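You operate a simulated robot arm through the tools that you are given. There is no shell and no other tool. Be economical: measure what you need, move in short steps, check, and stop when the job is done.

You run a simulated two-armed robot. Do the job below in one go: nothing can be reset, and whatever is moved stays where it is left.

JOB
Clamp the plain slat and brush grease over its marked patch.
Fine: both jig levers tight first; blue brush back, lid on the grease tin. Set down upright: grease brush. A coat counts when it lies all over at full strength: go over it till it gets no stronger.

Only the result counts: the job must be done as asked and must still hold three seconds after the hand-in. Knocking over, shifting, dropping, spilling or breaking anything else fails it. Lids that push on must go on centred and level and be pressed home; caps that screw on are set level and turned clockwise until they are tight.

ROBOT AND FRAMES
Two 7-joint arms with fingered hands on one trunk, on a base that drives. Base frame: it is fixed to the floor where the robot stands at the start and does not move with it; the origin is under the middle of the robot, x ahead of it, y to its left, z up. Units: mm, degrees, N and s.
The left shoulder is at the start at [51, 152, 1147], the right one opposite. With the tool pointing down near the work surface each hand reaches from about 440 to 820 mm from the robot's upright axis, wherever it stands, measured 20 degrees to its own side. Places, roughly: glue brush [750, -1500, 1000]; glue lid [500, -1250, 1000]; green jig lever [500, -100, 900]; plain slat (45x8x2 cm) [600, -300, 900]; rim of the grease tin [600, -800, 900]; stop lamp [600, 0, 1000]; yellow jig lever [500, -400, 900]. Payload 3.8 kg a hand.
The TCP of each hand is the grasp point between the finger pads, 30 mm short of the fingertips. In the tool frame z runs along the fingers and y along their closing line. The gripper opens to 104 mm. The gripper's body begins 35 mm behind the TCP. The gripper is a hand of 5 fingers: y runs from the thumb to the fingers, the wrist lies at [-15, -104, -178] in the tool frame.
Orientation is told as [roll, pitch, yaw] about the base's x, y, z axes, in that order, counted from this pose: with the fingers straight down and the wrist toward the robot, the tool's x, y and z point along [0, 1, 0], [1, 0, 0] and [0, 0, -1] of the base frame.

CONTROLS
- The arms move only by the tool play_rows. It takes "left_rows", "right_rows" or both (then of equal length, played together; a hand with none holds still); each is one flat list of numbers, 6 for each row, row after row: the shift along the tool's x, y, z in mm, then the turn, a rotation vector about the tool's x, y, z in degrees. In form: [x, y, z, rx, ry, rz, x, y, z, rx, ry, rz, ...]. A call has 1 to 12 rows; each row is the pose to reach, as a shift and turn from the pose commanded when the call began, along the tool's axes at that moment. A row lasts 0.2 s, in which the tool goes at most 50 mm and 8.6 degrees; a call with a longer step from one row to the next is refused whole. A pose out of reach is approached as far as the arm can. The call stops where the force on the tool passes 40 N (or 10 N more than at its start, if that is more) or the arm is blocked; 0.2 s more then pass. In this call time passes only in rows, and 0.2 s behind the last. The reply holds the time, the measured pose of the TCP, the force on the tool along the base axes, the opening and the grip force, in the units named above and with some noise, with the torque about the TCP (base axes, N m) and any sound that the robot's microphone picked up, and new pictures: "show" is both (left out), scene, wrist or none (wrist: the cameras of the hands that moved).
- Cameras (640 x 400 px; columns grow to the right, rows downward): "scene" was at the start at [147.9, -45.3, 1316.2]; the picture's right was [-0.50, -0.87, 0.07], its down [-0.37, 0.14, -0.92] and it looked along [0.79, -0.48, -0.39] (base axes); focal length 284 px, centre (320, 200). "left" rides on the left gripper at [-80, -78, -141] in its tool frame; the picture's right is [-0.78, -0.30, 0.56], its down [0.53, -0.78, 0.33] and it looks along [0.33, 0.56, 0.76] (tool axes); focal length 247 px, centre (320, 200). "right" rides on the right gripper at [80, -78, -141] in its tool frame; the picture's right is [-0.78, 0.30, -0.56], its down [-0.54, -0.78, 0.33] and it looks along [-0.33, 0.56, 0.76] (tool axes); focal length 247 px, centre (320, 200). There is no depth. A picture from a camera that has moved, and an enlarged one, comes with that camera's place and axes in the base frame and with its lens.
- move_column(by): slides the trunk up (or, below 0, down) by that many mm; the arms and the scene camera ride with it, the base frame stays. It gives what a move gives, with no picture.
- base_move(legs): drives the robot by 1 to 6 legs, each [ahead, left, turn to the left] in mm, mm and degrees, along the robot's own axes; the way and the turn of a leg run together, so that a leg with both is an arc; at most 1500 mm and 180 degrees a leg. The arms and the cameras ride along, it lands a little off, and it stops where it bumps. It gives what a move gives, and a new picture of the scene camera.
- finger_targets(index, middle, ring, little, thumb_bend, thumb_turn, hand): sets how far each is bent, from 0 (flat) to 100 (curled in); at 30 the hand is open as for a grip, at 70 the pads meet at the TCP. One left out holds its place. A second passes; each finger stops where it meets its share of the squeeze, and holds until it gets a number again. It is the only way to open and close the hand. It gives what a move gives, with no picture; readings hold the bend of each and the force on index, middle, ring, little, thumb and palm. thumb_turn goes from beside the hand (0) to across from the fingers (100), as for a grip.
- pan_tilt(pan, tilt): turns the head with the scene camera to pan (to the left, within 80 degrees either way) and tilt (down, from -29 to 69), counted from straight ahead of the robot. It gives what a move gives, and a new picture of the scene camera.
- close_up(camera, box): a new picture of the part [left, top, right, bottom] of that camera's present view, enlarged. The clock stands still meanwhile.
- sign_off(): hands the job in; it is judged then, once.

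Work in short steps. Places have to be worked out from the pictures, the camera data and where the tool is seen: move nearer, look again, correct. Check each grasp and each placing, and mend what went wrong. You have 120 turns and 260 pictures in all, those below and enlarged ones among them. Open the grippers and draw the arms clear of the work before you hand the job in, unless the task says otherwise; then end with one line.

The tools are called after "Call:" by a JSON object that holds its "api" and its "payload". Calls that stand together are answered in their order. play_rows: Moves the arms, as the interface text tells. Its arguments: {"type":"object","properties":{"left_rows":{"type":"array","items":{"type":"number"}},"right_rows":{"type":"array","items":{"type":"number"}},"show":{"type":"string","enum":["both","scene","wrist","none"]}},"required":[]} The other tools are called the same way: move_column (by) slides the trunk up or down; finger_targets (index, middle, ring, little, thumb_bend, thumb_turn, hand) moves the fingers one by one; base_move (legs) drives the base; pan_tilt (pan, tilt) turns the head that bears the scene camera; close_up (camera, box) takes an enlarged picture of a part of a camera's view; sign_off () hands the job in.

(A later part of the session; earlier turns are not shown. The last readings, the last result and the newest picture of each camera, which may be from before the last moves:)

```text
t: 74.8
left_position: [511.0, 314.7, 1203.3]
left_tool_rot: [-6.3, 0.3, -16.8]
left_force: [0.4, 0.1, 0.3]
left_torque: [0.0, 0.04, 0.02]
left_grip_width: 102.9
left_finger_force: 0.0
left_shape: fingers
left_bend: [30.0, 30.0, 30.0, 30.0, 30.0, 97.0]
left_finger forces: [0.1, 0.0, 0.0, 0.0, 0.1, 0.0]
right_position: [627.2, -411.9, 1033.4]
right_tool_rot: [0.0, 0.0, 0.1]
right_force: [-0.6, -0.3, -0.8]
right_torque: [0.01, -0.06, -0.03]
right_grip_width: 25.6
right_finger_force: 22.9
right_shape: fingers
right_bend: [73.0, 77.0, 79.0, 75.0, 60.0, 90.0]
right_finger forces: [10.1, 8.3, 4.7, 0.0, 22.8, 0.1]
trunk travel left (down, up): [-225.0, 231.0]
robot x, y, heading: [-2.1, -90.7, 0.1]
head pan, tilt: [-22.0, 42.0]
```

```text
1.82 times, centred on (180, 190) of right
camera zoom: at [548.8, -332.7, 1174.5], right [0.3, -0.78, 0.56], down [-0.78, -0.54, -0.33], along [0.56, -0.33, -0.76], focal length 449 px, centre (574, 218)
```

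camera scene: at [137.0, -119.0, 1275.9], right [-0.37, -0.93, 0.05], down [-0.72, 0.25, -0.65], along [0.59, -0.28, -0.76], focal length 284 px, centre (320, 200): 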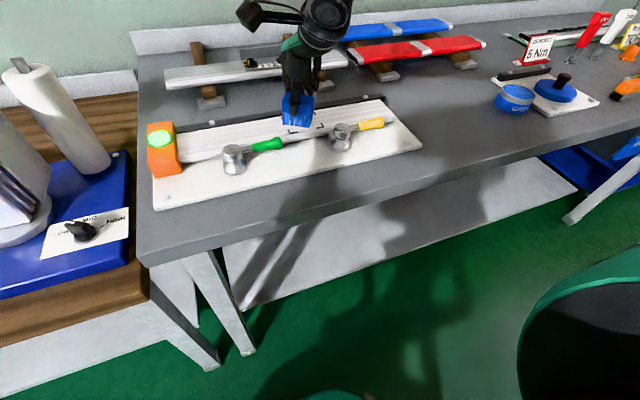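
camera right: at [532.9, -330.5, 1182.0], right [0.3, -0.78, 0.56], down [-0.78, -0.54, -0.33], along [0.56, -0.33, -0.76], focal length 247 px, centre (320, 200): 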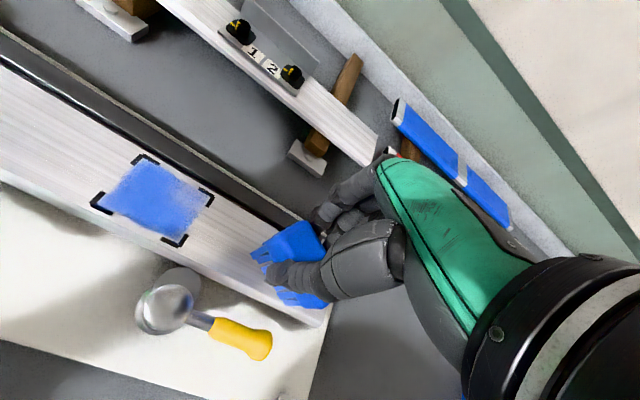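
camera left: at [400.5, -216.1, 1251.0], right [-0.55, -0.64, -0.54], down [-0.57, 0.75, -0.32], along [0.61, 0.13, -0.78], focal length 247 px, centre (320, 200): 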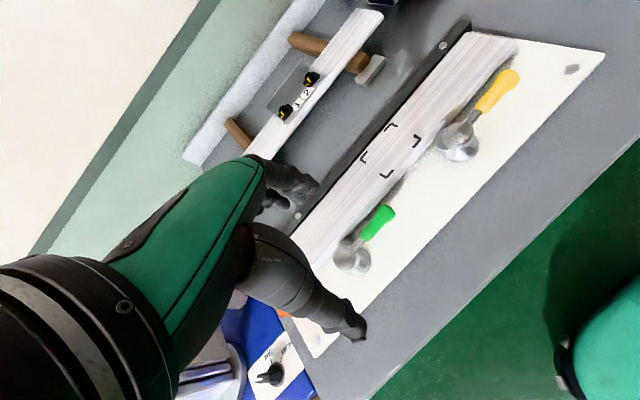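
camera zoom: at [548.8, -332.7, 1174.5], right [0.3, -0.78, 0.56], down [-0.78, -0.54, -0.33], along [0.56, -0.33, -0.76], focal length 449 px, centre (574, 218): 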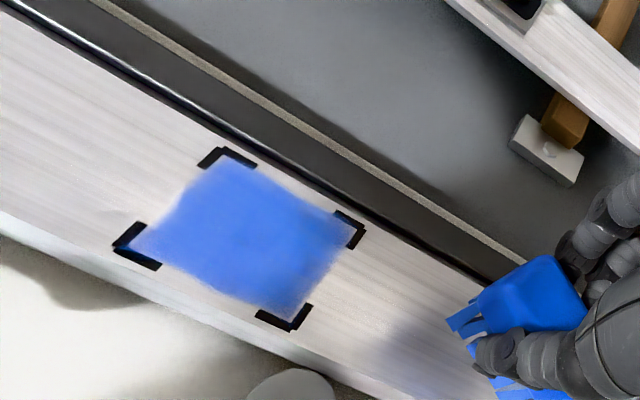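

The colour hardly changed in this pass. A closer look for uniformity.

Call:
{"api": "close_up", "payload": {"camera": "right", "box": [110, 150, 210, 230]}}

Call:
{"api": "close_up", "payload": {"camera": "scene", "box": [285, 104, 340, 138]}}

Call:
{"api": "close_up", "payload": {"camera": "scene", "box": [340, 50, 400, 110]}}

```text
5.00 times, centred on (160, 190) of right
camera zoom: at [548.8, -332.7, 1174.5], right [0.3, -0.78, 0.56], down [-0.78, -0.54, -0.33], along [0.56, -0.33, -0.76], focal length 1235 px, centre (1120, 250)
```

zoom: 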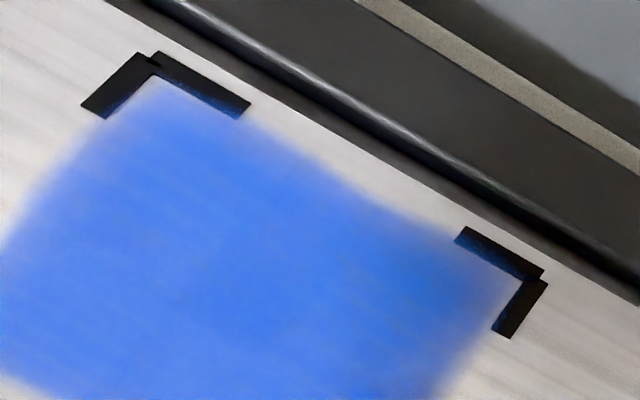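

```text
11.64 times, centred on (312, 121) of scene
camera zoom: at [136.7, -118.9, 1276.0], right [-0.37, -0.93, 0.05], down [-0.72, 0.25, -0.65], along [0.59, -0.28, -0.76], focal length 3303 px, centre (407, 1119)
```

zoom: 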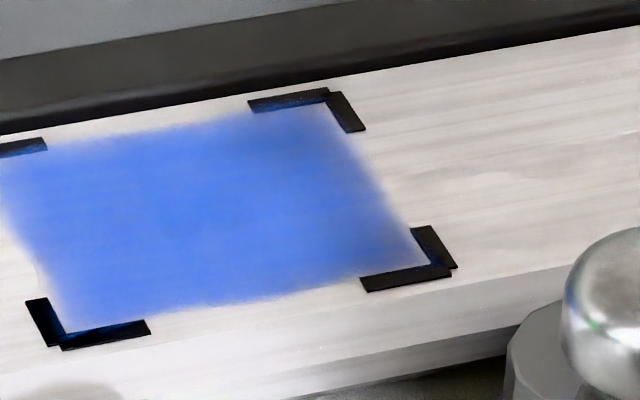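

```text
6.67 times, centred on (370, 80) of scene
camera zoom: at [136.7, -118.9, 1276.0], right [-0.37, -0.93, 0.05], down [-0.72, 0.25, -0.65], along [0.59, -0.28, -0.76], focal length 1892 px, centre (-13, 1000)
```

zoom: 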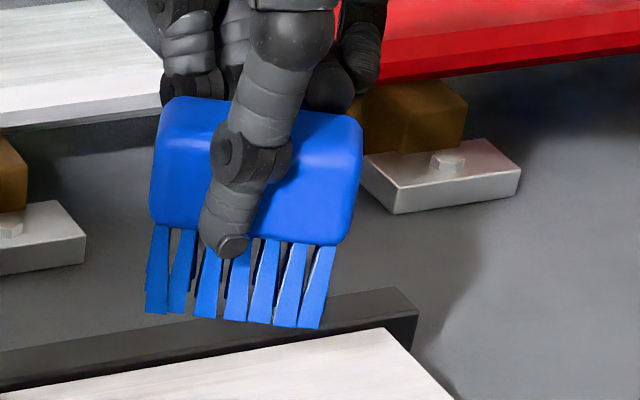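

Fairly uniform, but edges fade a little. One more pass overshooting all four sides tells whether they still strengthen.

Call:
{"api": "play_rows", "payload": {"right_rows": [49, -10, 0, 0, 0, 0, 98, -20, 0, 0, 0, 0, 147, -30, 10, 0, 0, 0, 149, -30, 44, 0, 0, 0, 149, -30, 51, 0, 0, 0, 149, -16, 51, 0, 0, 0, 149, -2, 51, 0, 0, 0, 149, 12, 51, 0, 0, 0, 149, 25, 51, 0, 0, 0, 129, 25, 51, 0, 0, 0, 110, 25, 51, 0, 0, 0, 91, 25, 51, 0, 0, 0], "show": "none"}}

Call:
{"api": "play_rows", "payload": {"right_rows": [0, -14, 0, 0, 0, 0, 0, -28, 0, 0, 0, 0, 0, -42, 0, 0, 0, 0, 0, -56, 0, 0, 0, 0, 14, -56, 0, 0, 0, 0, 28, -56, 0, 0, 0, 0, 42, -56, 0, 0, 0, 0, 58, -56, 0, 0, 0, 0, 58, -42, 0, 0, 0, 0, 40, -42, 0, 0, 0, 0, 20, -42, 0, 0, 0, 0, 0, -42, 0, 0, 0, 0], "show": "none"}}

Call:
{"api": "play_rows", "payload": {"right_rows": [0, 14, 0, 0, 0, 0, 20, 14, 0, 0, 0, 0, 40, 14, 0, 0, 0, 0, 58, 14, 0, 0, 0, 0, 58, 28, 0, 0, 0, 0, 40, 28, 0, 0, 0, 0, 20, 28, 0, 0, 0, 0, 0, 28, 0, 0, 0, 0, 0, 42, 0, 0, 0, 0, 20, 42, 0, 0, 0, 0, 40, 42, 0, 0, 0, 0, 58, 42, 0, 0, 0, 0], "show": "none"}}

Call:
{"api": "play_rows", "payload": {"right_rows": [0, 0, -30, 0, 0, 0, -45, -10, -50, 0, 0, 0, -90, -20, -50, 0, 0, 0, -138, -25, -50, 0, 0, 0], "show": "none"}}

Call:
{"api": "close_up", "payload": {"camera": "scene", "box": [285, 104, 340, 138]}}

Call:
{"api": "close_up", "payload": {"camera": "right", "box": [60, 80, 300, 300]}}

```text
refused: row 3 steps farther than a row can; nothing moved
```

```text
t: 77.4
left_position: [512.0, 313.4, 1203.8]
left_tool_rot: [-6.2, 0.5, -16.9]
left_force: [0.3, 0.0, -0.1]
left_torque: [0.0, 0.0, -0.01]
left_grip_width: 103.1
left_finger_force: 0.0
left_shape: fingers
left_bend: [30.0, 30.0, 30.0, 30.0, 30.0, 97.0]
left_finger forces: [0.0, 0.0, 0.0, 0.0, 0.0, 0.1]
right_position: [585.3, -410.5, 1033.5]
right_tool_rot: [0.1, 0.0, 0.0]
right_force: [-0.3, -0.1, -0.8]
right_torque: [-0.02, 0.01, 0.06]
right_grip_width: 25.6
right_finger_force: 23.0
right_shape: fingers
right_bend: [73.0, 77.0, 79.0, 75.0, 60.0, 90.0]
right_finger forces: [10.2, 8.3, 4.6, 0.0, 22.7, 0.1]
trunk travel left (down, up): [-225.0, 231.0]
robot x, y, heading: [-3.5, -91.1, -0.0]
head pan, tilt: [-22.0, 42.0]
```

```text
t: 80.0
left_position: [511.9, 314.4, 1202.7]
left_tool_rot: [-6.3, 0.4, -16.9]
left_force: [0.4, 0.1, -0.3]
left_torque: [-0.01, 0.01, 0.02]
left_grip_width: 102.8
left_finger_force: 0.1
left_shape: fingers
left_bend: [30.0, 30.0, 30.0, 30.0, 30.0, 97.0]
left_finger forces: [0.0, 0.0, 0.0, 0.1, 0.0, 0.0]
right_position: [627.5, -351.7, 1035.2]
right_tool_rot: [0.0, 0.0, 0.0]
right_force: [-0.6, 0.4, -1.2]
right_torque: [-0.01, -0.02, 0.02]
right_grip_width: 25.6
right_finger_force: 23.0
right_shape: fingers
right_bend: [73.0, 77.0, 79.0, 75.0, 59.0, 90.0]
right_finger forces: [10.0, 8.2, 4.7, 0.0, 22.5, 0.0]
trunk travel left (down, up): [-225.0, 231.0]
robot x, y, heading: [-3.3, -89.9, 0.1]
head pan, tilt: [-22.0, 42.0]
```

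```text
refused: row 2 steps farther than a row can; nothing moved
```

```text
11.64 times, centred on (312, 121) of scene
camera zoom: at [137.2, -118.5, 1275.9], right [-0.37, -0.93, 0.05], down [-0.72, 0.25, -0.65], along [0.59, -0.28, -0.76], focal length 3303 px, centre (407, 1119)
```

zoom: 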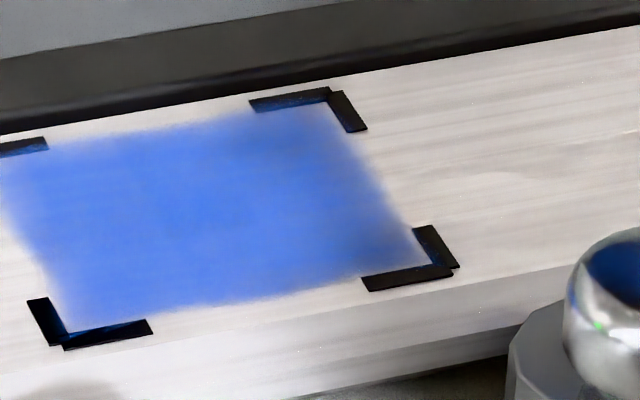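

```text
1.82 times, centred on (180, 190) of right
camera zoom: at [549.4, -272.3, 1176.3], right [0.3, -0.78, 0.56], down [-0.78, -0.54, -0.33], along [0.56, -0.33, -0.76], focal length 449 px, centre (574, 218)
```

zoom: 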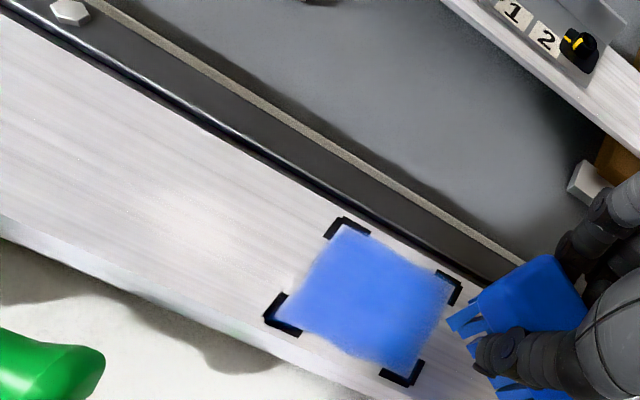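

The first approach was refused, so those strokes ran harmlessly in the air. From [627,-353] I redo the overshooting pass, one call at a time.

Call:
{"api": "play_rows", "payload": {"right_rows": [40, -15, 0, 0, 0, 0, 80, -30, 10, 0, 0, 0, 91, -30, 44, 0, 0, 0, 91, -30, 51, 0, 0, 0, 91, -16, 51, 0, 0, 0, 91, -2, 51, 0, 0, 0, 91, 12, 51, 0, 0, 0, 91, 25, 51, 0, 0, 0, 71, 25, 51, 0, 0, 0, 52, 25, 51, 0, 0, 0, 33, 25, 51, 0, 0, 0], "show": "none"}}

```text
t: 82.4
left_position: [509.9, 315.5, 1203.6]
left_tool_rot: [-6.4, 0.3, -16.8]
left_force: [0.0, 0.0, 0.8]
left_torque: [-0.01, 0.01, 0.0]
left_grip_width: 103.0
left_finger_force: 0.0
left_shape: fingers
left_bend: [30.0, 30.0, 30.0, 30.0, 30.0, 97.0]
left_finger forces: [0.0, 0.1, 0.1, 0.0, 0.0, 0.1]
right_position: [651.4, -318.9, 987.0]
right_tool_rot: [0.1, -0.2, 0.0]
right_force: [0.5, 4.1, 14.6]
right_torque: [0.07, 0.11, -0.02]
right_grip_width: 25.6
right_finger_force: 25.8
right_shape: fingers
right_bend: [73.0, 77.0, 79.0, 75.0, 59.0, 90.0]
right_finger forces: [10.1, 9.8, 4.9, 0.0, 26.5, 0.1]
trunk travel left (down, up): [-225.0, 231.0]
robot x, y, heading: [-0.4, -90.6, 0.1]
head pan, tilt: [-22.0, 42.0]
```

Good contact (15 N). Now the return strokes over the whole patch.

Call:
{"api": "play_rows", "payload": {"right_rows": [0, -14, 0, 0, 0, 0, 0, -28, 0, 0, 0, 0, 0, -42, 0, 0, 0, 0, 0, -56, 0, 0, 0, 0, 14, -56, 0, 0, 0, 0, 28, -56, 0, 0, 0, 0, 42, -56, 0, 0, 0, 0, 58, -56, 0, 0, 0, 0, 58, -42, 0, 0, 0, 0, 40, -42, 0, 0, 0, 0, 20, -42, 0, 0, 0, 0, 0, -42, 0, 0, 0, 0], "show": "none"}}

Call:
{"api": "play_rows", "payload": {"right_rows": [0, 14, 0, 0, 0, 0, 20, 14, 0, 0, 0, 0, 40, 14, 0, 0, 0, 0, 58, 14, 0, 0, 0, 0, 58, 28, 0, 0, 0, 0, 40, 28, 0, 0, 0, 0, 20, 28, 0, 0, 0, 0, 0, 28, 0, 0, 0, 0, 0, 42, 0, 0, 0, 0, 20, 42, 0, 0, 0, 0, 40, 42, 0, 0, 0, 0, 58, 42, 0, 0, 0, 0], "show": "none"}}

Call:
{"api": "play_rows", "payload": {"right_rows": [0, 0, -30, 0, 0, 0, -40, -10, -50, 0, 0, 0, -85, -20, -50, 0, 0, 0, -130, -25, -50, 0, 0, 0], "show": "none"}}

Call:
{"api": "close_up", "payload": {"camera": "scene", "box": [285, 104, 340, 138]}}

Call:
{"api": "close_up", "payload": {"camera": "right", "box": [60, 80, 300, 300]}}

```text
t: 85.0
left_position: [511.0, 315.1, 1202.1]
left_tool_rot: [-6.3, 0.3, -16.9]
left_force: [-0.2, -0.5, -0.5]
left_torque: [0.0, 0.0, 0.0]
left_grip_width: 103.2
left_finger_force: 0.0
left_shape: fingers
left_bend: [30.0, 30.0, 30.0, 30.0, 30.0, 97.0]
left_finger forces: [0.0, 0.0, 0.0, 0.0, 0.0, 0.1]
right_position: [610.8, -318.6, 984.5]
right_tool_rot: [0.0, -0.1, 0.1]
right_force: [-0.8, 3.9, 10.7]
right_torque: [0.08, 0.05, -0.07]
right_grip_width: 25.6
right_finger_force: 24.1
right_shape: fingers
right_bend: [73.0, 77.0, 79.0, 75.0, 59.0, 90.0]
right_finger forces: [10.8, 8.4, 3.9, 0.0, 25.2, 0.0]
trunk travel left (down, up): [-225.0, 231.0]
robot x, y, heading: [0.6, -92.6, 0.3]
head pan, tilt: [-22.0, 42.0]
```

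```text
t: 87.6
left_position: [508.0, 314.1, 1205.3]
left_tool_rot: [-6.1, 0.2, -16.8]
left_force: [0.3, -0.8, 0.2]
left_torque: [0.02, -0.05, 0.01]
left_grip_width: 102.8
left_finger_force: 0.1
left_shape: fingers
left_bend: [30.0, 30.0, 30.0, 30.0, 30.0, 97.0]
left_finger forces: [0.0, 0.0, 0.1, 0.1, 0.1, 0.0]
right_position: [647.7, -264.5, 984.0]
right_tool_rot: [0.0, -0.1, 0.0]
right_force: [-9.2, -9.3, 16.6]
right_torque: [-0.06, 0.43, 0.11]
right_grip_width: 26.1
right_finger_force: 25.4
right_shape: fingers
right_bend: [73.0, 77.0, 80.0, 75.0, 59.0, 91.0]
right_finger forces: [9.3, 9.3, 4.8, 0.0, 27.3, 0.0]
trunk travel left (down, up): [-225.0, 231.0]
robot x, y, heading: [-4.8, -92.4, 0.0]
head pan, tilt: [-22.0, 42.0]
```

```text
t: 88.6
left_position: [510.8, 313.4, 1203.2]
left_tool_rot: [-6.2, 0.3, -16.9]
left_force: [-0.8, 0.0, -0.5]
left_torque: [0.01, -0.01, 0.01]
left_grip_width: 103.0
left_finger_force: 0.0
left_shape: fingers
left_bend: [30.0, 30.0, 30.0, 30.0, 30.0, 97.0]
left_finger forces: [0.0, 0.0, 0.0, 0.0, 0.0, 0.0]
right_position: [627.4, -392.7, 1032.9]
right_tool_rot: [0.0, 0.1, 0.1]
right_force: [0.1, -0.7, -1.1]
right_torque: [0.01, -0.04, -0.01]
right_grip_width: 25.9
right_finger_force: 23.5
right_shape: fingers
right_bend: [73.0, 77.0, 79.0, 75.0, 59.0, 91.0]
right_finger forces: [10.1, 8.8, 4.7, 0.1, 23.2, 0.1]
trunk travel left (down, up): [-225.0, 231.0]
robot x, y, heading: [-0.7, -90.0, 0.0]
head pan, tilt: [-22.0, 42.0]
```

```text
11.64 times, centred on (312, 121) of scene
camera zoom: at [137.0, -119.8, 1275.9], right [-0.37, -0.93, 0.05], down [-0.72, 0.25, -0.65], along [0.59, -0.28, -0.76], focal length 3303 px, centre (407, 1119)
```

zoom: 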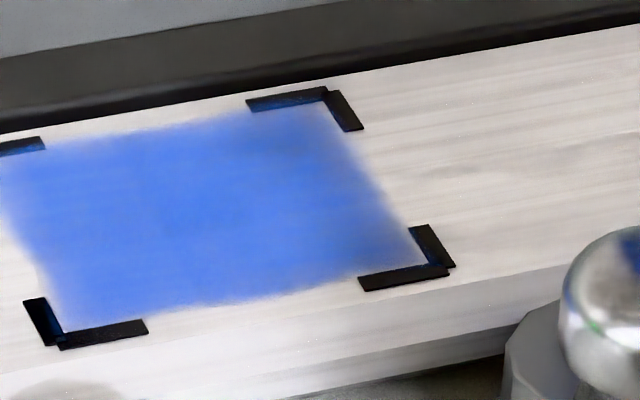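

```text
1.82 times, centred on (180, 190) of right
camera zoom: at [549.4, -313.8, 1174.1], right [0.3, -0.78, 0.56], down [-0.78, -0.54, -0.33], along [0.56, -0.33, -0.76], focal length 449 px, centre (574, 218)
```

zoom: 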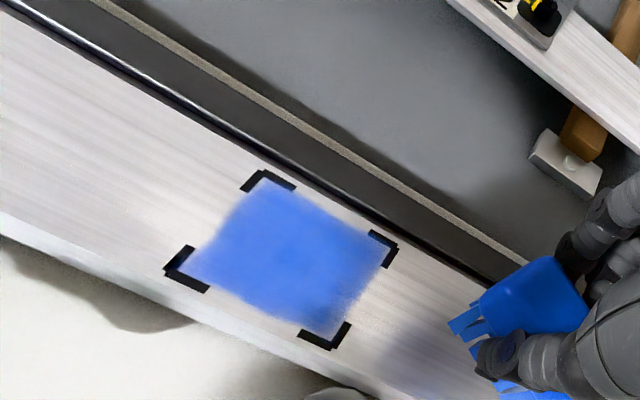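

The extra pass changed nothing: the coat is uniform and saturated. Now I raise the brush, drive back right and return it to its place.

Call:
{"api": "play_rows", "payload": {"right_rows": [0, -30, -20, 0, 0, 0, 0, -70, -40, 0, 0, 0], "show": "none"}}

Call:
{"api": "base_move", "payload": {"legs": [[0, -360, 0]]}}

```text
t: 89.2
left_position: [509.7, 314.4, 1204.8]
left_tool_rot: [-6.2, 0.3, -16.9]
left_force: [0.4, 0.1, 0.1]
left_torque: [0.0, -0.05, 0.01]
left_grip_width: 103.0
left_finger_force: 0.0
left_shape: fingers
left_bend: [30.0, 30.0, 30.0, 30.0, 30.0, 97.0]
left_finger forces: [0.0, 0.0, 0.0, 0.0, 0.0, 0.1]
right_position: [555.4, -392.1, 1074.1]
right_tool_rot: [0.0, -0.1, 0.2]
right_force: [-0.6, -0.1, -0.7]
right_torque: [0.02, -0.02, 0.02]
right_grip_width: 26.0
right_finger_force: 23.7
right_shape: fingers
right_bend: [73.0, 77.0, 79.0, 75.0, 59.0, 91.0]
right_finger forces: [10.1, 8.7, 4.7, 0.1, 23.1, 0.0]
trunk travel left (down, up): [-225.0, 231.0]
robot x, y, heading: [-3.2, -86.6, 0.3]
head pan, tilt: [-22.0, 42.0]
```

```text
t: 91.5
left_position: [511.4, -45.2, 1202.7]
left_tool_rot: [-6.3, 0.3, -16.9]
left_force: [-0.4, -0.7, -0.3]
left_torque: [0.02, -0.01, 0.02]
left_grip_width: 102.8
left_finger_force: 0.1
left_shape: fingers
left_bend: [30.0, 30.0, 30.0, 30.0, 30.0, 97.0]
left_finger forces: [0.1, 0.0, 0.1, 0.1, 0.0, 0.1]
right_position: [559.3, -751.1, 1072.3]
right_tool_rot: [0.1, -0.1, 0.1]
right_force: [0.0, -0.1, 0.2]
right_torque: [0.02, 0.0, 0.03]
right_grip_width: 25.9
right_finger_force: 23.2
right_shape: fingers
right_bend: [73.0, 77.0, 79.0, 75.0, 59.0, 91.0]
right_finger forces: [9.9, 8.8, 4.7, 0.1, 23.1, 0.0]
trunk travel left (down, up): [-225.0, 231.0]
robot x, y, heading: [-2.8, -449.9, -0.1]
head pan, tilt: [-22.0, 42.0]
camera scene: at [137.4, -478.8, 1276.0], right [-0.37, -0.93, 0.05], down [-0.72, 0.25, -0.65], along [0.59, -0.28, -0.76], focal length 284 px, centre (320, 200)
```

scene: 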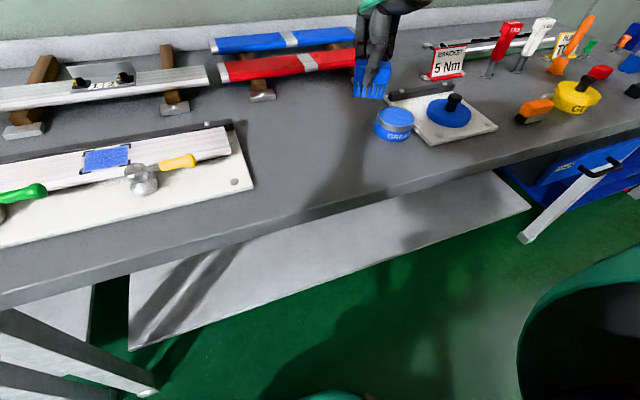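

I place the brush back at its original spot: over [542,-652] and down to just above the rest height.

Call:
{"api": "play_rows", "payload": {"right_rows": [40, -6, 20, 0, 0, 0, 80, -12, 50, 0, 0, 0, 99, -16, 80, 0, 0, 0, 99, -16, 100, 0, 0, 0, 99, -16, 106, 0, 0, 0], "show": "none"}}

Call:
{"api": "close_up", "payload": {"camera": "scene", "box": [220, 60, 440, 200]}}

```text
refused: row 2 steps farther than a row can; nothing moved
```

```text
2.86 times, centred on (330, 130) of scene
camera zoom: at [137.4, -478.8, 1276.0], right [-0.37, -0.93, 0.05], down [-0.72, 0.25, -0.65], along [0.59, -0.28, -0.76], focal length 811 px, centre (291, 400)
```

zoom: 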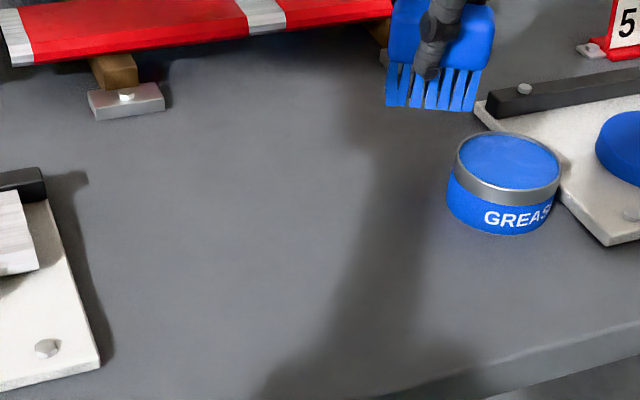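

Step too long; smaller rows.

Call:
{"api": "play_rows", "payload": {"right_rows": [35, -6, 15, 0, 0, 0, 70, -12, 35, 0, 0, 0, 99, -16, 65, 0, 0, 0, 99, -16, 90, 0, 0, 0, 99, -16, 103, 0, 0, 0], "show": "none"}}

Call:
{"api": "close_up", "payload": {"camera": "scene", "box": [220, 60, 440, 200]}}

```text
t: 92.7
left_position: [511.4, -45.4, 1203.0]
left_tool_rot: [-6.3, 0.4, -16.8]
left_force: [0.1, -0.8, -0.3]
left_torque: [0.0, -0.02, -0.02]
left_grip_width: 103.1
left_finger_force: 0.1
left_shape: fingers
left_bend: [30.0, 30.0, 30.0, 30.0, 30.0, 97.0]
left_finger forces: [0.0, 0.0, 0.0, 0.1, 0.0, 0.0]
right_position: [542.6, -650.9, 969.5]
right_tool_rot: [-0.1, 0.0, 0.3]
right_force: [1.0, 0.0, -1.6]
right_torque: [-0.03, 0.01, -0.01]
right_grip_width: 25.7
right_finger_force: 23.8
right_shape: fingers
right_bend: [73.0, 77.0, 79.0, 75.0, 59.0, 91.0]
right_finger forces: [9.8, 8.8, 4.8, 0.0, 23.0, 0.0]
trunk travel left (down, up): [-225.0, 231.0]
robot x, y, heading: [-2.4, -449.6, 0.0]
head pan, tilt: [-22.0, 42.0]
```

```text
2.86 times, centred on (330, 130) of scene
camera zoom: at [137.5, -479.5, 1275.9], right [-0.37, -0.93, 0.05], down [-0.72, 0.25, -0.65], along [0.59, -0.28, -0.76], focal length 811 px, centre (291, 400)
```

zoom: 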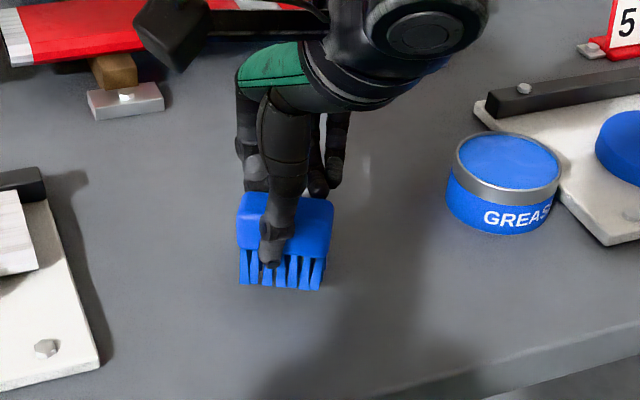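

No contact yet. I lower gently the last millimetres.

Call:
{"api": "play_rows", "payload": {"right_rows": [0, 0, 3, 0, 0, 0, 0, 0, 6, 0, 0, 0, 0, 0, 9, 0, 0, 0], "show": "none"}}

```text
t: 93.5
left_position: [512.0, -46.4, 1202.2]
left_tool_rot: [-6.3, 0.4, -16.8]
left_force: [0.3, -0.5, 0.3]
left_torque: [0.0, 0.01, 0.03]
left_grip_width: 103.1
left_finger_force: 0.1
left_shape: fingers
left_bend: [30.0, 30.0, 30.0, 30.0, 30.0, 97.0]
left_finger forces: [0.0, 0.1, 0.0, 0.0, 0.1, 0.0]
right_position: [541.8, -651.7, 960.7]
right_tool_rot: [0.0, 0.1, 0.0]
right_force: [0.0, 0.3, -0.6]
right_torque: [0.01, -0.03, -0.04]
right_grip_width: 25.6
right_finger_force: 23.3
right_shape: fingers
right_bend: [73.0, 77.0, 79.0, 75.0, 59.0, 91.0]
right_finger forces: [9.9, 8.7, 4.8, 0.0, 23.1, 0.0]
trunk travel left (down, up): [-225.0, 231.0]
robot x, y, heading: [-5.4, -447.9, -0.1]
head pan, tilt: [-22.0, 42.0]
```

Call:
{"api": "play_rows", "payload": {"right_rows": [0, 0, 2, 0, 0, 0, 0, 0, 4, 0, 0, 0], "show": "none"}}

```text
t: 94.1
left_position: [512.3, -44.4, 1203.5]
left_tool_rot: [-6.3, 0.4, -16.8]
left_force: [-0.5, 0.7, 0.3]
left_torque: [-0.01, -0.01, -0.01]
left_grip_width: 103.1
left_finger_force: 0.1
left_shape: fingers
left_bend: [30.0, 30.0, 30.0, 30.0, 30.0, 97.0]
left_finger forces: [0.0, 0.0, 0.0, 0.1, 0.1, 0.0]
right_position: [542.5, -651.9, 958.1]
right_tool_rot: [0.0, 0.0, 0.0]
right_force: [0.1, 0.1, -1.0]
right_torque: [-0.01, -0.03, 0.0]
right_grip_width: 25.5
right_finger_force: 22.9
right_shape: fingers
right_bend: [73.0, 77.0, 79.0, 75.0, 59.0, 91.0]
right_finger forces: [9.9, 8.7, 4.7, 0.1, 23.1, 0.0]
trunk travel left (down, up): [-225.0, 231.0]
robot x, y, heading: [-2.6, -450.0, 0.1]
head pan, tilt: [-22.0, 42.0]
```

The brush has been pushed up slightly in the grip by brushing; still no touch, so I go on by small steps.

Call:
{"api": "play_rows", "payload": {"right_rows": [0, 0, 2, 0, 0, 0, 0, 0, 4, 0, 0, 0, 0, 0, 5, 0, 0, 0], "show": "none"}}

Call:
{"api": "close_up", "payload": {"camera": "scene", "box": [240, 90, 380, 190]}}

```text
t: 94.9
left_position: [509.3, -45.0, 1202.9]
left_tool_rot: [-6.2, 0.2, -16.8]
left_force: [0.0, 0.1, -0.1]
left_torque: [0.03, 0.03, -0.01]
left_grip_width: 103.0
left_finger_force: 0.1
left_shape: fingers
left_bend: [30.0, 30.0, 30.0, 30.0, 30.0, 97.0]
left_finger forces: [0.0, 0.1, 0.0, 0.0, 0.0, 0.0]
right_position: [542.5, -650.5, 954.6]
right_tool_rot: [0.0, -0.3, 0.1]
right_force: [-0.7, -1.7, 13.6]
right_torque: [-0.05, 0.0, 0.03]
right_grip_width: 25.7
right_finger_force: 27.1
right_shape: fingers
right_bend: [73.0, 77.0, 80.0, 75.0, 59.0, 91.0]
right_finger forces: [10.7, 11.9, 5.0, 0.1, 26.9, 0.1]
trunk travel left (down, up): [-225.0, 231.0]
robot x, y, heading: [-4.6, -450.6, 0.2]
head pan, tilt: [-22.0, 42.0]
```

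```text
4.00 times, centred on (310, 140) of scene
camera zoom: at [135.5, -479.1, 1276.4], right [-0.37, -0.93, 0.05], down [-0.72, 0.25, -0.65], along [0.59, -0.28, -0.76], focal length 1136 px, centre (360, 440)
```

zoom: 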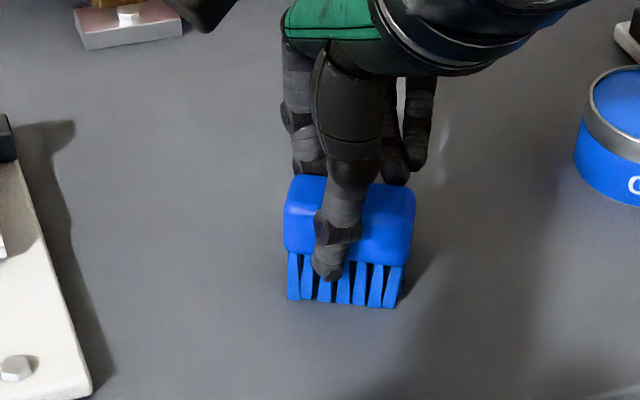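

Touched (13.6 N). I ease 2 mm and release gently.

Call:
{"api": "play_rows", "payload": {"right_rows": [0, 0, -2, 0, 0, 0], "show": "none"}}

Call:
{"api": "finger_targets", "payload": {"hand": "right", "index": 60, "middle": 60, "ring": 60, "little": 60, "thumb_bend": 55}}

Call:
{"api": "finger_targets", "payload": {"hand": "right", "index": 30, "middle": 30, "ring": 30, "little": 30, "thumb_bend": 30}}

Call:
{"api": "close_up", "payload": {"camera": "scene", "box": [240, 90, 380, 190]}}

```text
t: 95.3
left_position: [510.1, -45.0, 1203.0]
left_tool_rot: [-6.3, 0.2, -16.6]
left_force: [0.6, -0.4, 0.3]
left_torque: [-0.02, -0.03, 0.07]
left_grip_width: 103.0
left_finger_force: 0.1
left_shape: fingers
left_bend: [30.0, 30.0, 30.0, 30.0, 30.0, 97.0]
left_finger forces: [0.0, 0.1, 0.1, 0.0, 0.0, 0.0]
right_position: [542.4, -651.6, 954.1]
right_tool_rot: [0.0, -0.2, 0.1]
right_force: [0.6, -0.9, 10.7]
right_torque: [-0.06, -0.04, 0.05]
right_grip_width: 25.6
right_finger_force: 26.4
right_shape: fingers
right_bend: [73.0, 77.0, 80.0, 75.0, 59.0, 91.0]
right_finger forces: [11.2, 10.8, 5.4, 0.0, 26.4, 0.1]
trunk travel left (down, up): [-225.0, 231.0]
robot x, y, heading: [-2.6, -450.7, 0.1]
head pan, tilt: [-22.0, 42.0]
```

```text
t: 96.3
left_position: [511.9, -45.5, 1202.5]
left_tool_rot: [-6.3, 0.3, -16.9]
left_force: [-0.1, -0.8, -0.2]
left_torque: [-0.02, -0.01, -0.02]
left_grip_width: 103.0
left_finger_force: 0.0
left_shape: fingers
left_bend: [30.0, 30.0, 30.0, 30.0, 30.0, 97.0]
left_finger forces: [0.0, 0.0, 0.0, 0.1, 0.1, 0.0]
right_position: [542.8, -651.6, 954.9]
right_tool_rot: [0.0, 0.0, 0.1]
right_force: [-0.2, -0.4, -0.7]
right_torque: [0.01, 0.02, -0.02]
right_grip_width: 32.6
right_finger_force: 0.1
right_shape: fingers
right_bend: [60.0, 60.0, 60.0, 60.0, 55.0, 97.0]
right_finger forces: [0.0, 0.1, 0.1, 0.0, 0.3, 0.1]
trunk travel left (down, up): [-225.0, 231.0]
robot x, y, heading: [-2.5, -450.5, 0.2]
head pan, tilt: [-22.0, 42.0]
```

```text
t: 97.3
left_position: [511.6, -45.4, 1202.2]
left_tool_rot: [-6.3, 0.3, -16.8]
left_force: [-0.4, -0.4, 0.2]
left_torque: [0.02, 0.01, -0.02]
left_grip_width: 102.8
left_finger_force: 0.0
left_shape: fingers
left_bend: [30.0, 30.0, 30.0, 30.0, 30.0, 97.0]
left_finger forces: [0.0, 0.0, 0.0, 0.1, 0.1, 0.0]
right_position: [542.2, -652.8, 954.8]
right_tool_rot: [0.0, 0.2, 0.2]
right_force: [0.0, 0.2, -0.8]
right_torque: [0.0, -0.03, -0.03]
right_grip_width: 102.7
right_finger_force: 0.0
right_shape: fingers
right_bend: [30.0, 30.0, 30.0, 30.0, 30.0, 97.0]
right_finger forces: [0.0, 0.1, 0.0, 0.0, 0.0, 0.1]
trunk travel left (down, up): [-225.0, 231.0]
robot x, y, heading: [-1.5, -445.3, -0.1]
head pan, tilt: [-22.0, 42.0]
```

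```text
4.00 times, centred on (310, 140) of scene
camera zoom: at [137.4, -479.3, 1276.0], right [-0.37, -0.93, 0.05], down [-0.72, 0.25, -0.65], along [0.59, -0.28, -0.76], focal length 1136 px, centre (360, 440)
```

zoom: 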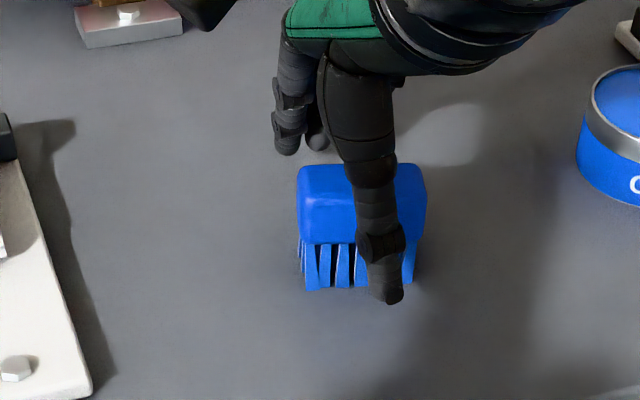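

The brush stands upright and free. I lift straight up, then drive further right for the lid.

Call:
{"api": "play_rows", "payload": {"right_rows": [0, 0, -40, 0, 0, 0, 0, 0, -80, 0, 0, 0, 0, 0, -120, 0, 0, 0, 0, 0, -150, 0, 0, 0], "show": "none"}}

Call:
{"api": "base_move", "payload": {"legs": [[0, -220, 0]]}}

Call:
{"api": "close_up", "payload": {"camera": "scene", "box": [120, 40, 400, 220]}}

Call:
{"api": "close_up", "payload": {"camera": "right", "box": [0, 0, 640, 400]}}

```text
t: 98.3
left_position: [511.7, -44.3, 1202.5]
left_tool_rot: [-6.3, 0.3, -16.8]
left_force: [0.2, 0.6, -0.5]
left_torque: [0.0, 0.01, 0.02]
left_grip_width: 103.1
left_finger_force: 0.1
left_shape: fingers
left_bend: [30.0, 30.0, 30.0, 30.0, 30.0, 97.0]
left_finger forces: [0.0, 0.1, 0.0, 0.1, 0.0, 0.1]
right_position: [543.8, -652.5, 1104.8]
right_tool_rot: [-0.1, -0.1, 0.1]
right_force: [0.1, 0.6, 1.1]
right_torque: [0.0, 0.02, -0.01]
right_grip_width: 103.0
right_finger_force: 0.0
right_shape: fingers
right_bend: [30.0, 30.0, 30.0, 30.0, 30.0, 97.0]
right_finger forces: [0.1, 0.0, 0.0, 0.0, 0.0, 0.1]
trunk travel left (down, up): [-225.0, 231.0]
robot x, y, heading: [-3.6, -448.1, 0.3]
head pan, tilt: [-22.0, 42.0]
```

```text
t: 100.0
left_position: [512.0, -266.5, 1201.9]
left_tool_rot: [-6.4, 0.3, -16.8]
left_force: [-1.0, 1.3, -0.8]
left_torque: [0.01, 0.03, 0.0]
left_grip_width: 103.1
left_finger_force: 0.1
left_shape: fingers
left_bend: [30.0, 30.0, 30.0, 30.0, 30.0, 97.0]
left_finger forces: [0.0, 0.0, 0.0, 0.1, 0.0, 0.0]
right_position: [545.0, -873.4, 1104.6]
right_tool_rot: [0.0, 0.1, 0.1]
right_force: [-0.7, -0.3, -0.6]
right_torque: [0.0, -0.01, -0.02]
right_grip_width: 103.2
right_finger_force: 0.2
right_shape: fingers
right_bend: [30.0, 30.0, 30.0, 30.0, 30.0, 97.0]
right_finger forces: [0.1, 0.1, 0.1, 0.1, 0.0, 0.0]
trunk travel left (down, up): [-225.0, 231.0]
robot x, y, heading: [-1.4, -671.3, 0.2]
head pan, tilt: [-22.0, 42.0]
camera scene: at [137.7, -699.8, 1276.0], right [-0.37, -0.93, 0.05], down [-0.72, 0.25, -0.65], along [0.59, -0.28, -0.76], focal length 284 px, centre (320, 200)
```

scene: 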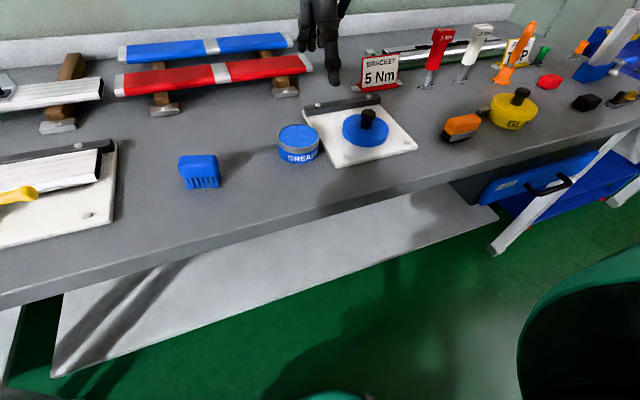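

```text
2.22 times, centred on (260, 130) of scene
camera zoom: at [137.7, -699.8, 1276.0], right [-0.37, -0.93, 0.05], down [-0.72, 0.25, -0.65], along [0.59, -0.28, -0.76], focal length 631 px, centre (453, 356)
```

zoom: 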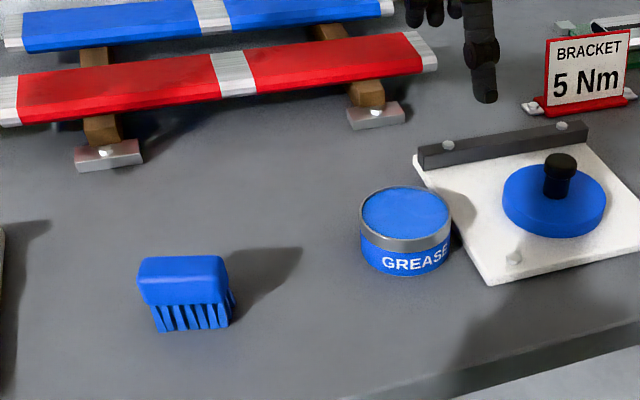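

```text
1.00 times, centred on (320, 200) of right (not enlarged: the box is as wide or as high as the picture)
camera zoom: at [466.3, -794.2, 1245.1], right [0.3, -0.78, 0.56], down [-0.78, -0.54, -0.33], along [0.56, -0.33, -0.76], focal length 247 px, centre (320, 200)
```

zoom: 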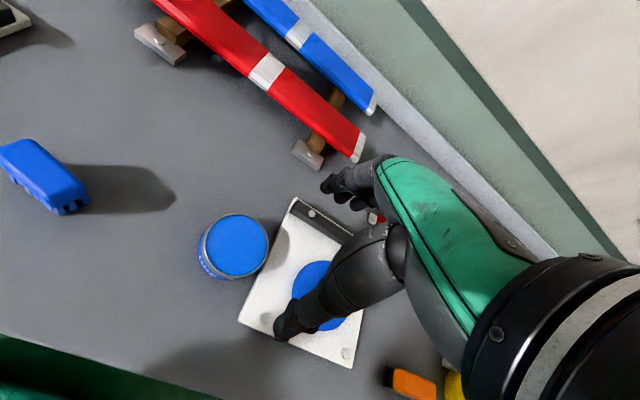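

Tin rim is triangulated well at [562,-844,936]; the lid lies near [569,-998] with its black knob top near z 957. I bring the right hand above the lid.

Call:
{"api": "play_rows", "payload": {"right_rows": [-42, 8, 8, 0, 0, 0, -84, 16, 16, 0, 0, 0, -125, 24, 25, 0, 0, 0], "show": "wrist"}}

Call:
{"api": "pan_tilt", "payload": {"pan": -35, "tilt": 42}}

Call:
{"api": "close_up", "payload": {"camera": "scene", "box": [200, 60, 400, 200]}}

Call:
{"api": "close_up", "payload": {"camera": "right", "box": [180, 120, 400, 360]}}

```text
t: 100.8
left_position: [511.5, -268.2, 1201.4]
left_tool_rot: [-6.2, 0.5, -16.8]
left_force: [-0.1, -0.9, 1.2]
left_torque: [0.0, 0.0, -0.01]
left_grip_width: 102.8
left_finger_force: 0.1
left_shape: fingers
left_bend: [30.0, 30.0, 30.0, 30.0, 30.0, 97.0]
left_finger forces: [0.0, 0.0, 0.0, 0.0, 0.0, 0.0]
right_position: [569.2, -1002.3, 1080.2]
right_tool_rot: [0.1, 0.0, 0.1]
right_force: [-0.2, -0.8, 0.5]
right_torque: [-0.01, 0.01, -0.01]
right_grip_width: 102.8
right_finger_force: 0.0
right_shape: fingers
right_bend: [30.0, 30.0, 30.0, 30.0, 30.0, 97.0]
right_finger forces: [0.1, 0.1, 0.0, 0.0, 0.1, 0.0]
trunk travel left (down, up): [-225.0, 231.0]
robot x, y, heading: [-1.8, -666.1, 0.2]
head pan, tilt: [-22.0, 42.0]
camera right: at [490.9, -922.8, 1220.1], right [0.3, -0.78, 0.56], down [-0.78, -0.54, -0.33], along [0.56, -0.33, -0.76], focal length 247 px, centre (320, 200)
```

right: 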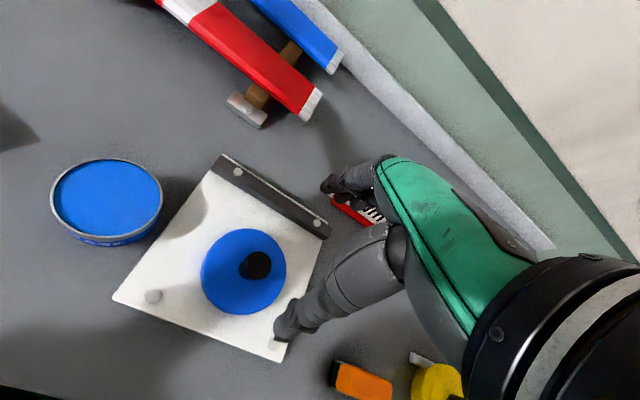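

```text
t: 101.5
left_position: [512.5, -266.5, 1202.8]
left_tool_rot: [-6.3, 0.2, -16.8]
left_force: [0.5, 0.0, -0.5]
left_torque: [-0.01, 0.0, -0.01]
left_grip_width: 103.1
left_finger_force: 0.1
left_shape: fingers
left_bend: [30.0, 30.0, 30.0, 30.0, 30.0, 97.0]
left_finger forces: [0.1, 0.1, 0.0, 0.1, 0.0, 0.0]
right_position: [569.6, -999.2, 1079.6]
right_tool_rot: [0.0, 0.0, 0.1]
right_force: [-0.3, 1.1, -0.2]
right_torque: [-0.01, 0.01, 0.02]
right_grip_width: 102.8
right_finger_force: 0.1
right_shape: fingers
right_bend: [30.0, 30.0, 30.0, 30.0, 30.0, 97.0]
right_finger forces: [0.1, 0.0, 0.1, 0.0, 0.0, 0.0]
trunk travel left (down, up): [-225.0, 231.0]
robot x, y, heading: [-1.0, -672.9, -0.1]
head pan, tilt: [-35.0, 42.0]
camera scene: at [128.8, -717.1, 1277.3], right [-0.57, -0.82, 0.08], down [-0.65, 0.38, -0.66], along [0.51, -0.43, -0.75], focal length 284 px, centre (320, 200)
```

scene: 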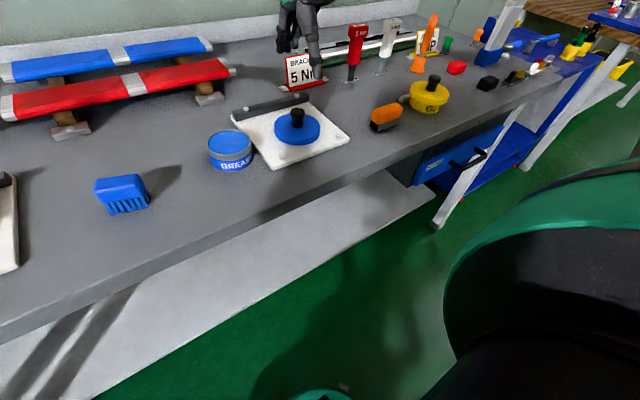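

```text
2.86 times, centred on (300, 130) of scene
camera zoom: at [128.8, -717.1, 1277.3], right [-0.57, -0.82, 0.08], down [-0.65, 0.38, -0.66], along [0.51, -0.43, -0.75], focal length 811 px, centre (377, 400)
```

zoom: 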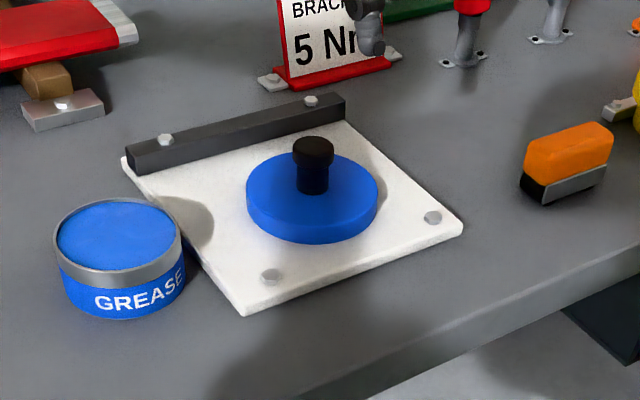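

```text
1.67 times, centred on (290, 240) of right
camera zoom: at [490.7, -920.5, 1220.7], right [0.3, -0.78, 0.56], down [-0.78, -0.54, -0.33], along [0.56, -0.33, -0.76], focal length 412 px, centre (370, 133)
```

zoom: 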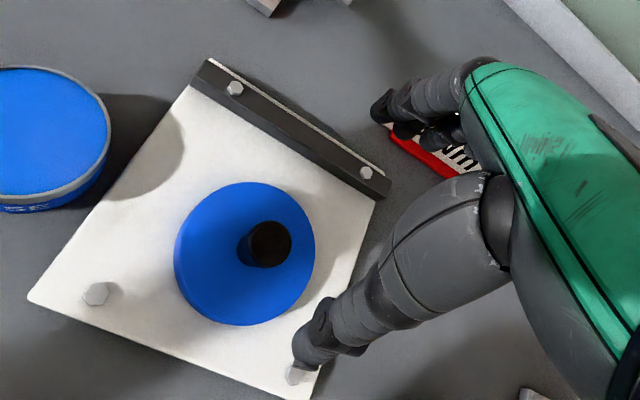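

Knob top is at [564,-995,961], lid top at z≈928. I lower the open hand around the knob with tips just above the lid.

Call:
{"api": "play_rows", "payload": {"right_rows": [5, -6, 40, 0, 0, 0, 5, -6, 80, 0, 0, 0, 5, -6, 105, 0, 0, 0, 5, -6, 117, 0, 0, 0], "show": "none"}}

Call:
{"api": "close_up", "payload": {"camera": "scene", "box": [220, 60, 380, 180]}}

Call:
{"api": "close_up", "payload": {"camera": "right", "box": [180, 120, 400, 360]}}

```text
t: 102.5
left_position: [511.9, -266.8, 1203.1]
left_tool_rot: [-6.3, 0.4, -16.9]
left_force: [0.2, 1.3, 1.0]
left_torque: [0.07, 0.02, 0.01]
left_grip_width: 103.3
left_finger_force: 0.1
left_shape: fingers
left_bend: [30.0, 30.0, 30.0, 30.0, 30.0, 97.0]
left_finger forces: [0.0, 0.1, 0.0, 0.0, 0.1, 0.0]
right_position: [561.7, -992.6, 963.2]
right_tool_rot: [0.0, 0.0, 0.0]
right_force: [0.2, 0.4, 0.5]
right_torque: [0.02, 0.0, 0.0]
right_grip_width: 103.0
right_finger_force: 0.1
right_shape: fingers
right_bend: [30.0, 30.0, 30.0, 30.0, 30.0, 97.0]
right_finger forces: [0.0, 0.0, 0.1, 0.0, 0.0, 0.0]
trunk travel left (down, up): [-225.0, 231.0]
robot x, y, heading: [3.5, -668.8, 0.2]
head pan, tilt: [-35.0, 42.0]
```

```text
3.33 times, centred on (300, 120) of scene
camera zoom: at [128.9, -717.3, 1277.2], right [-0.57, -0.82, 0.08], down [-0.65, 0.38, -0.66], along [0.51, -0.43, -0.75], focal length 946 px, centre (387, 467)
```

zoom: 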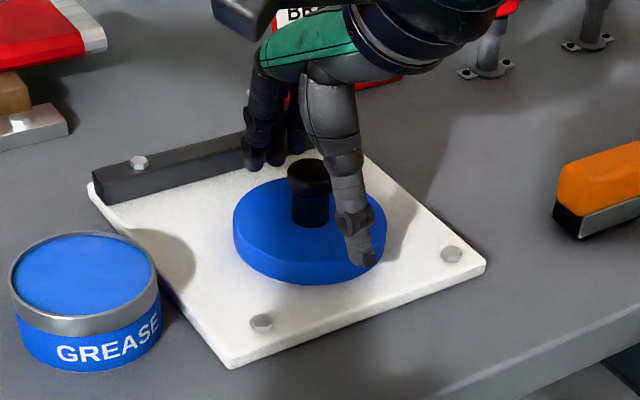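

```text
1.67 times, centred on (290, 240) of right
camera zoom: at [483.6, -913.9, 1103.1], right [0.3, -0.78, 0.56], down [-0.78, -0.54, -0.33], along [0.56, -0.33, -0.76], focal length 412 px, centre (370, 133)
```

zoom: 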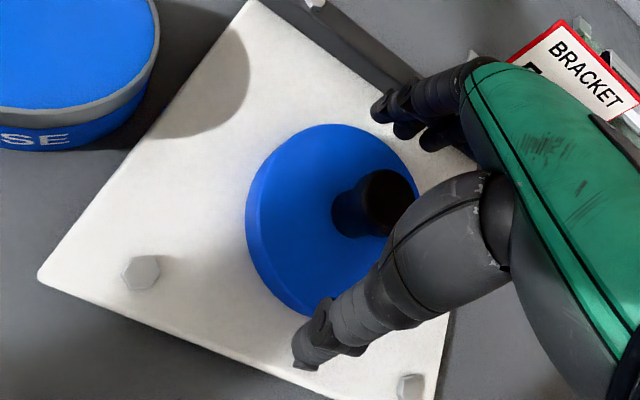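

The knob sits between thumb and fingers. I close gently.

Call:
{"api": "finger_targets", "payload": {"hand": "right", "index": 64, "middle": 64, "ring": 64, "little": 64, "thumb_bend": 64}}

Call:
{"api": "close_up", "payload": {"camera": "scene", "box": [220, 60, 380, 180]}}

Call:
{"api": "close_up", "payload": {"camera": "right", "box": [180, 120, 400, 360]}}

```text
t: 103.5
left_position: [512.5, -265.9, 1204.0]
left_tool_rot: [-6.3, 0.3, -16.8]
left_force: [0.7, -0.1, 0.7]
left_torque: [0.0, -0.04, 0.0]
left_grip_width: 103.1
left_finger_force: 0.0
left_shape: fingers
left_bend: [30.0, 30.0, 30.0, 30.0, 30.0, 97.0]
left_finger forces: [0.0, 0.0, 0.0, 0.0, 0.0, 0.0]
right_position: [561.5, -994.0, 962.8]
right_tool_rot: [0.1, 0.0, 0.1]
right_force: [0.0, -0.3, -1.0]
right_torque: [-0.02, 0.01, -0.03]
right_grip_width: 18.3
right_finger_force: 0.6
right_shape: fingers
right_bend: [63.0, 63.0, 64.0, 64.0, 63.0, 97.0]
right_finger forces: [0.3, 0.6, 0.0, 0.0, 0.9, 0.1]
trunk travel left (down, up): [-225.0, 231.0]
robot x, y, heading: [-2.1, -672.4, -0.1]
head pan, tilt: [-35.0, 42.0]
```

```text
3.33 times, centred on (300, 120) of scene
camera zoom: at [128.8, -717.3, 1277.2], right [-0.57, -0.82, 0.08], down [-0.65, 0.38, -0.66], along [0.51, -0.43, -0.75], focal length 946 px, centre (387, 467)
```

zoom: 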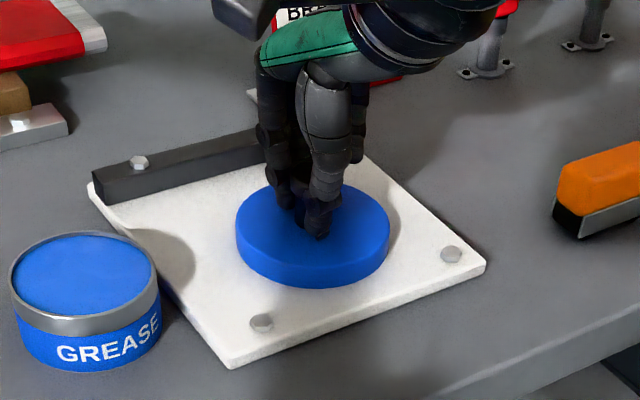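

```text
1.67 times, centred on (290, 240) of right
camera zoom: at [483.6, -913.9, 1103.3], right [0.3, -0.78, 0.56], down [-0.78, -0.54, -0.33], along [0.56, -0.33, -0.76], focal length 412 px, centre (370, 133)
```

zoom: 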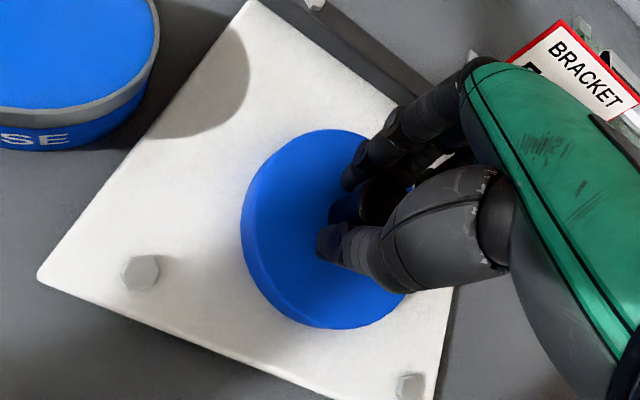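

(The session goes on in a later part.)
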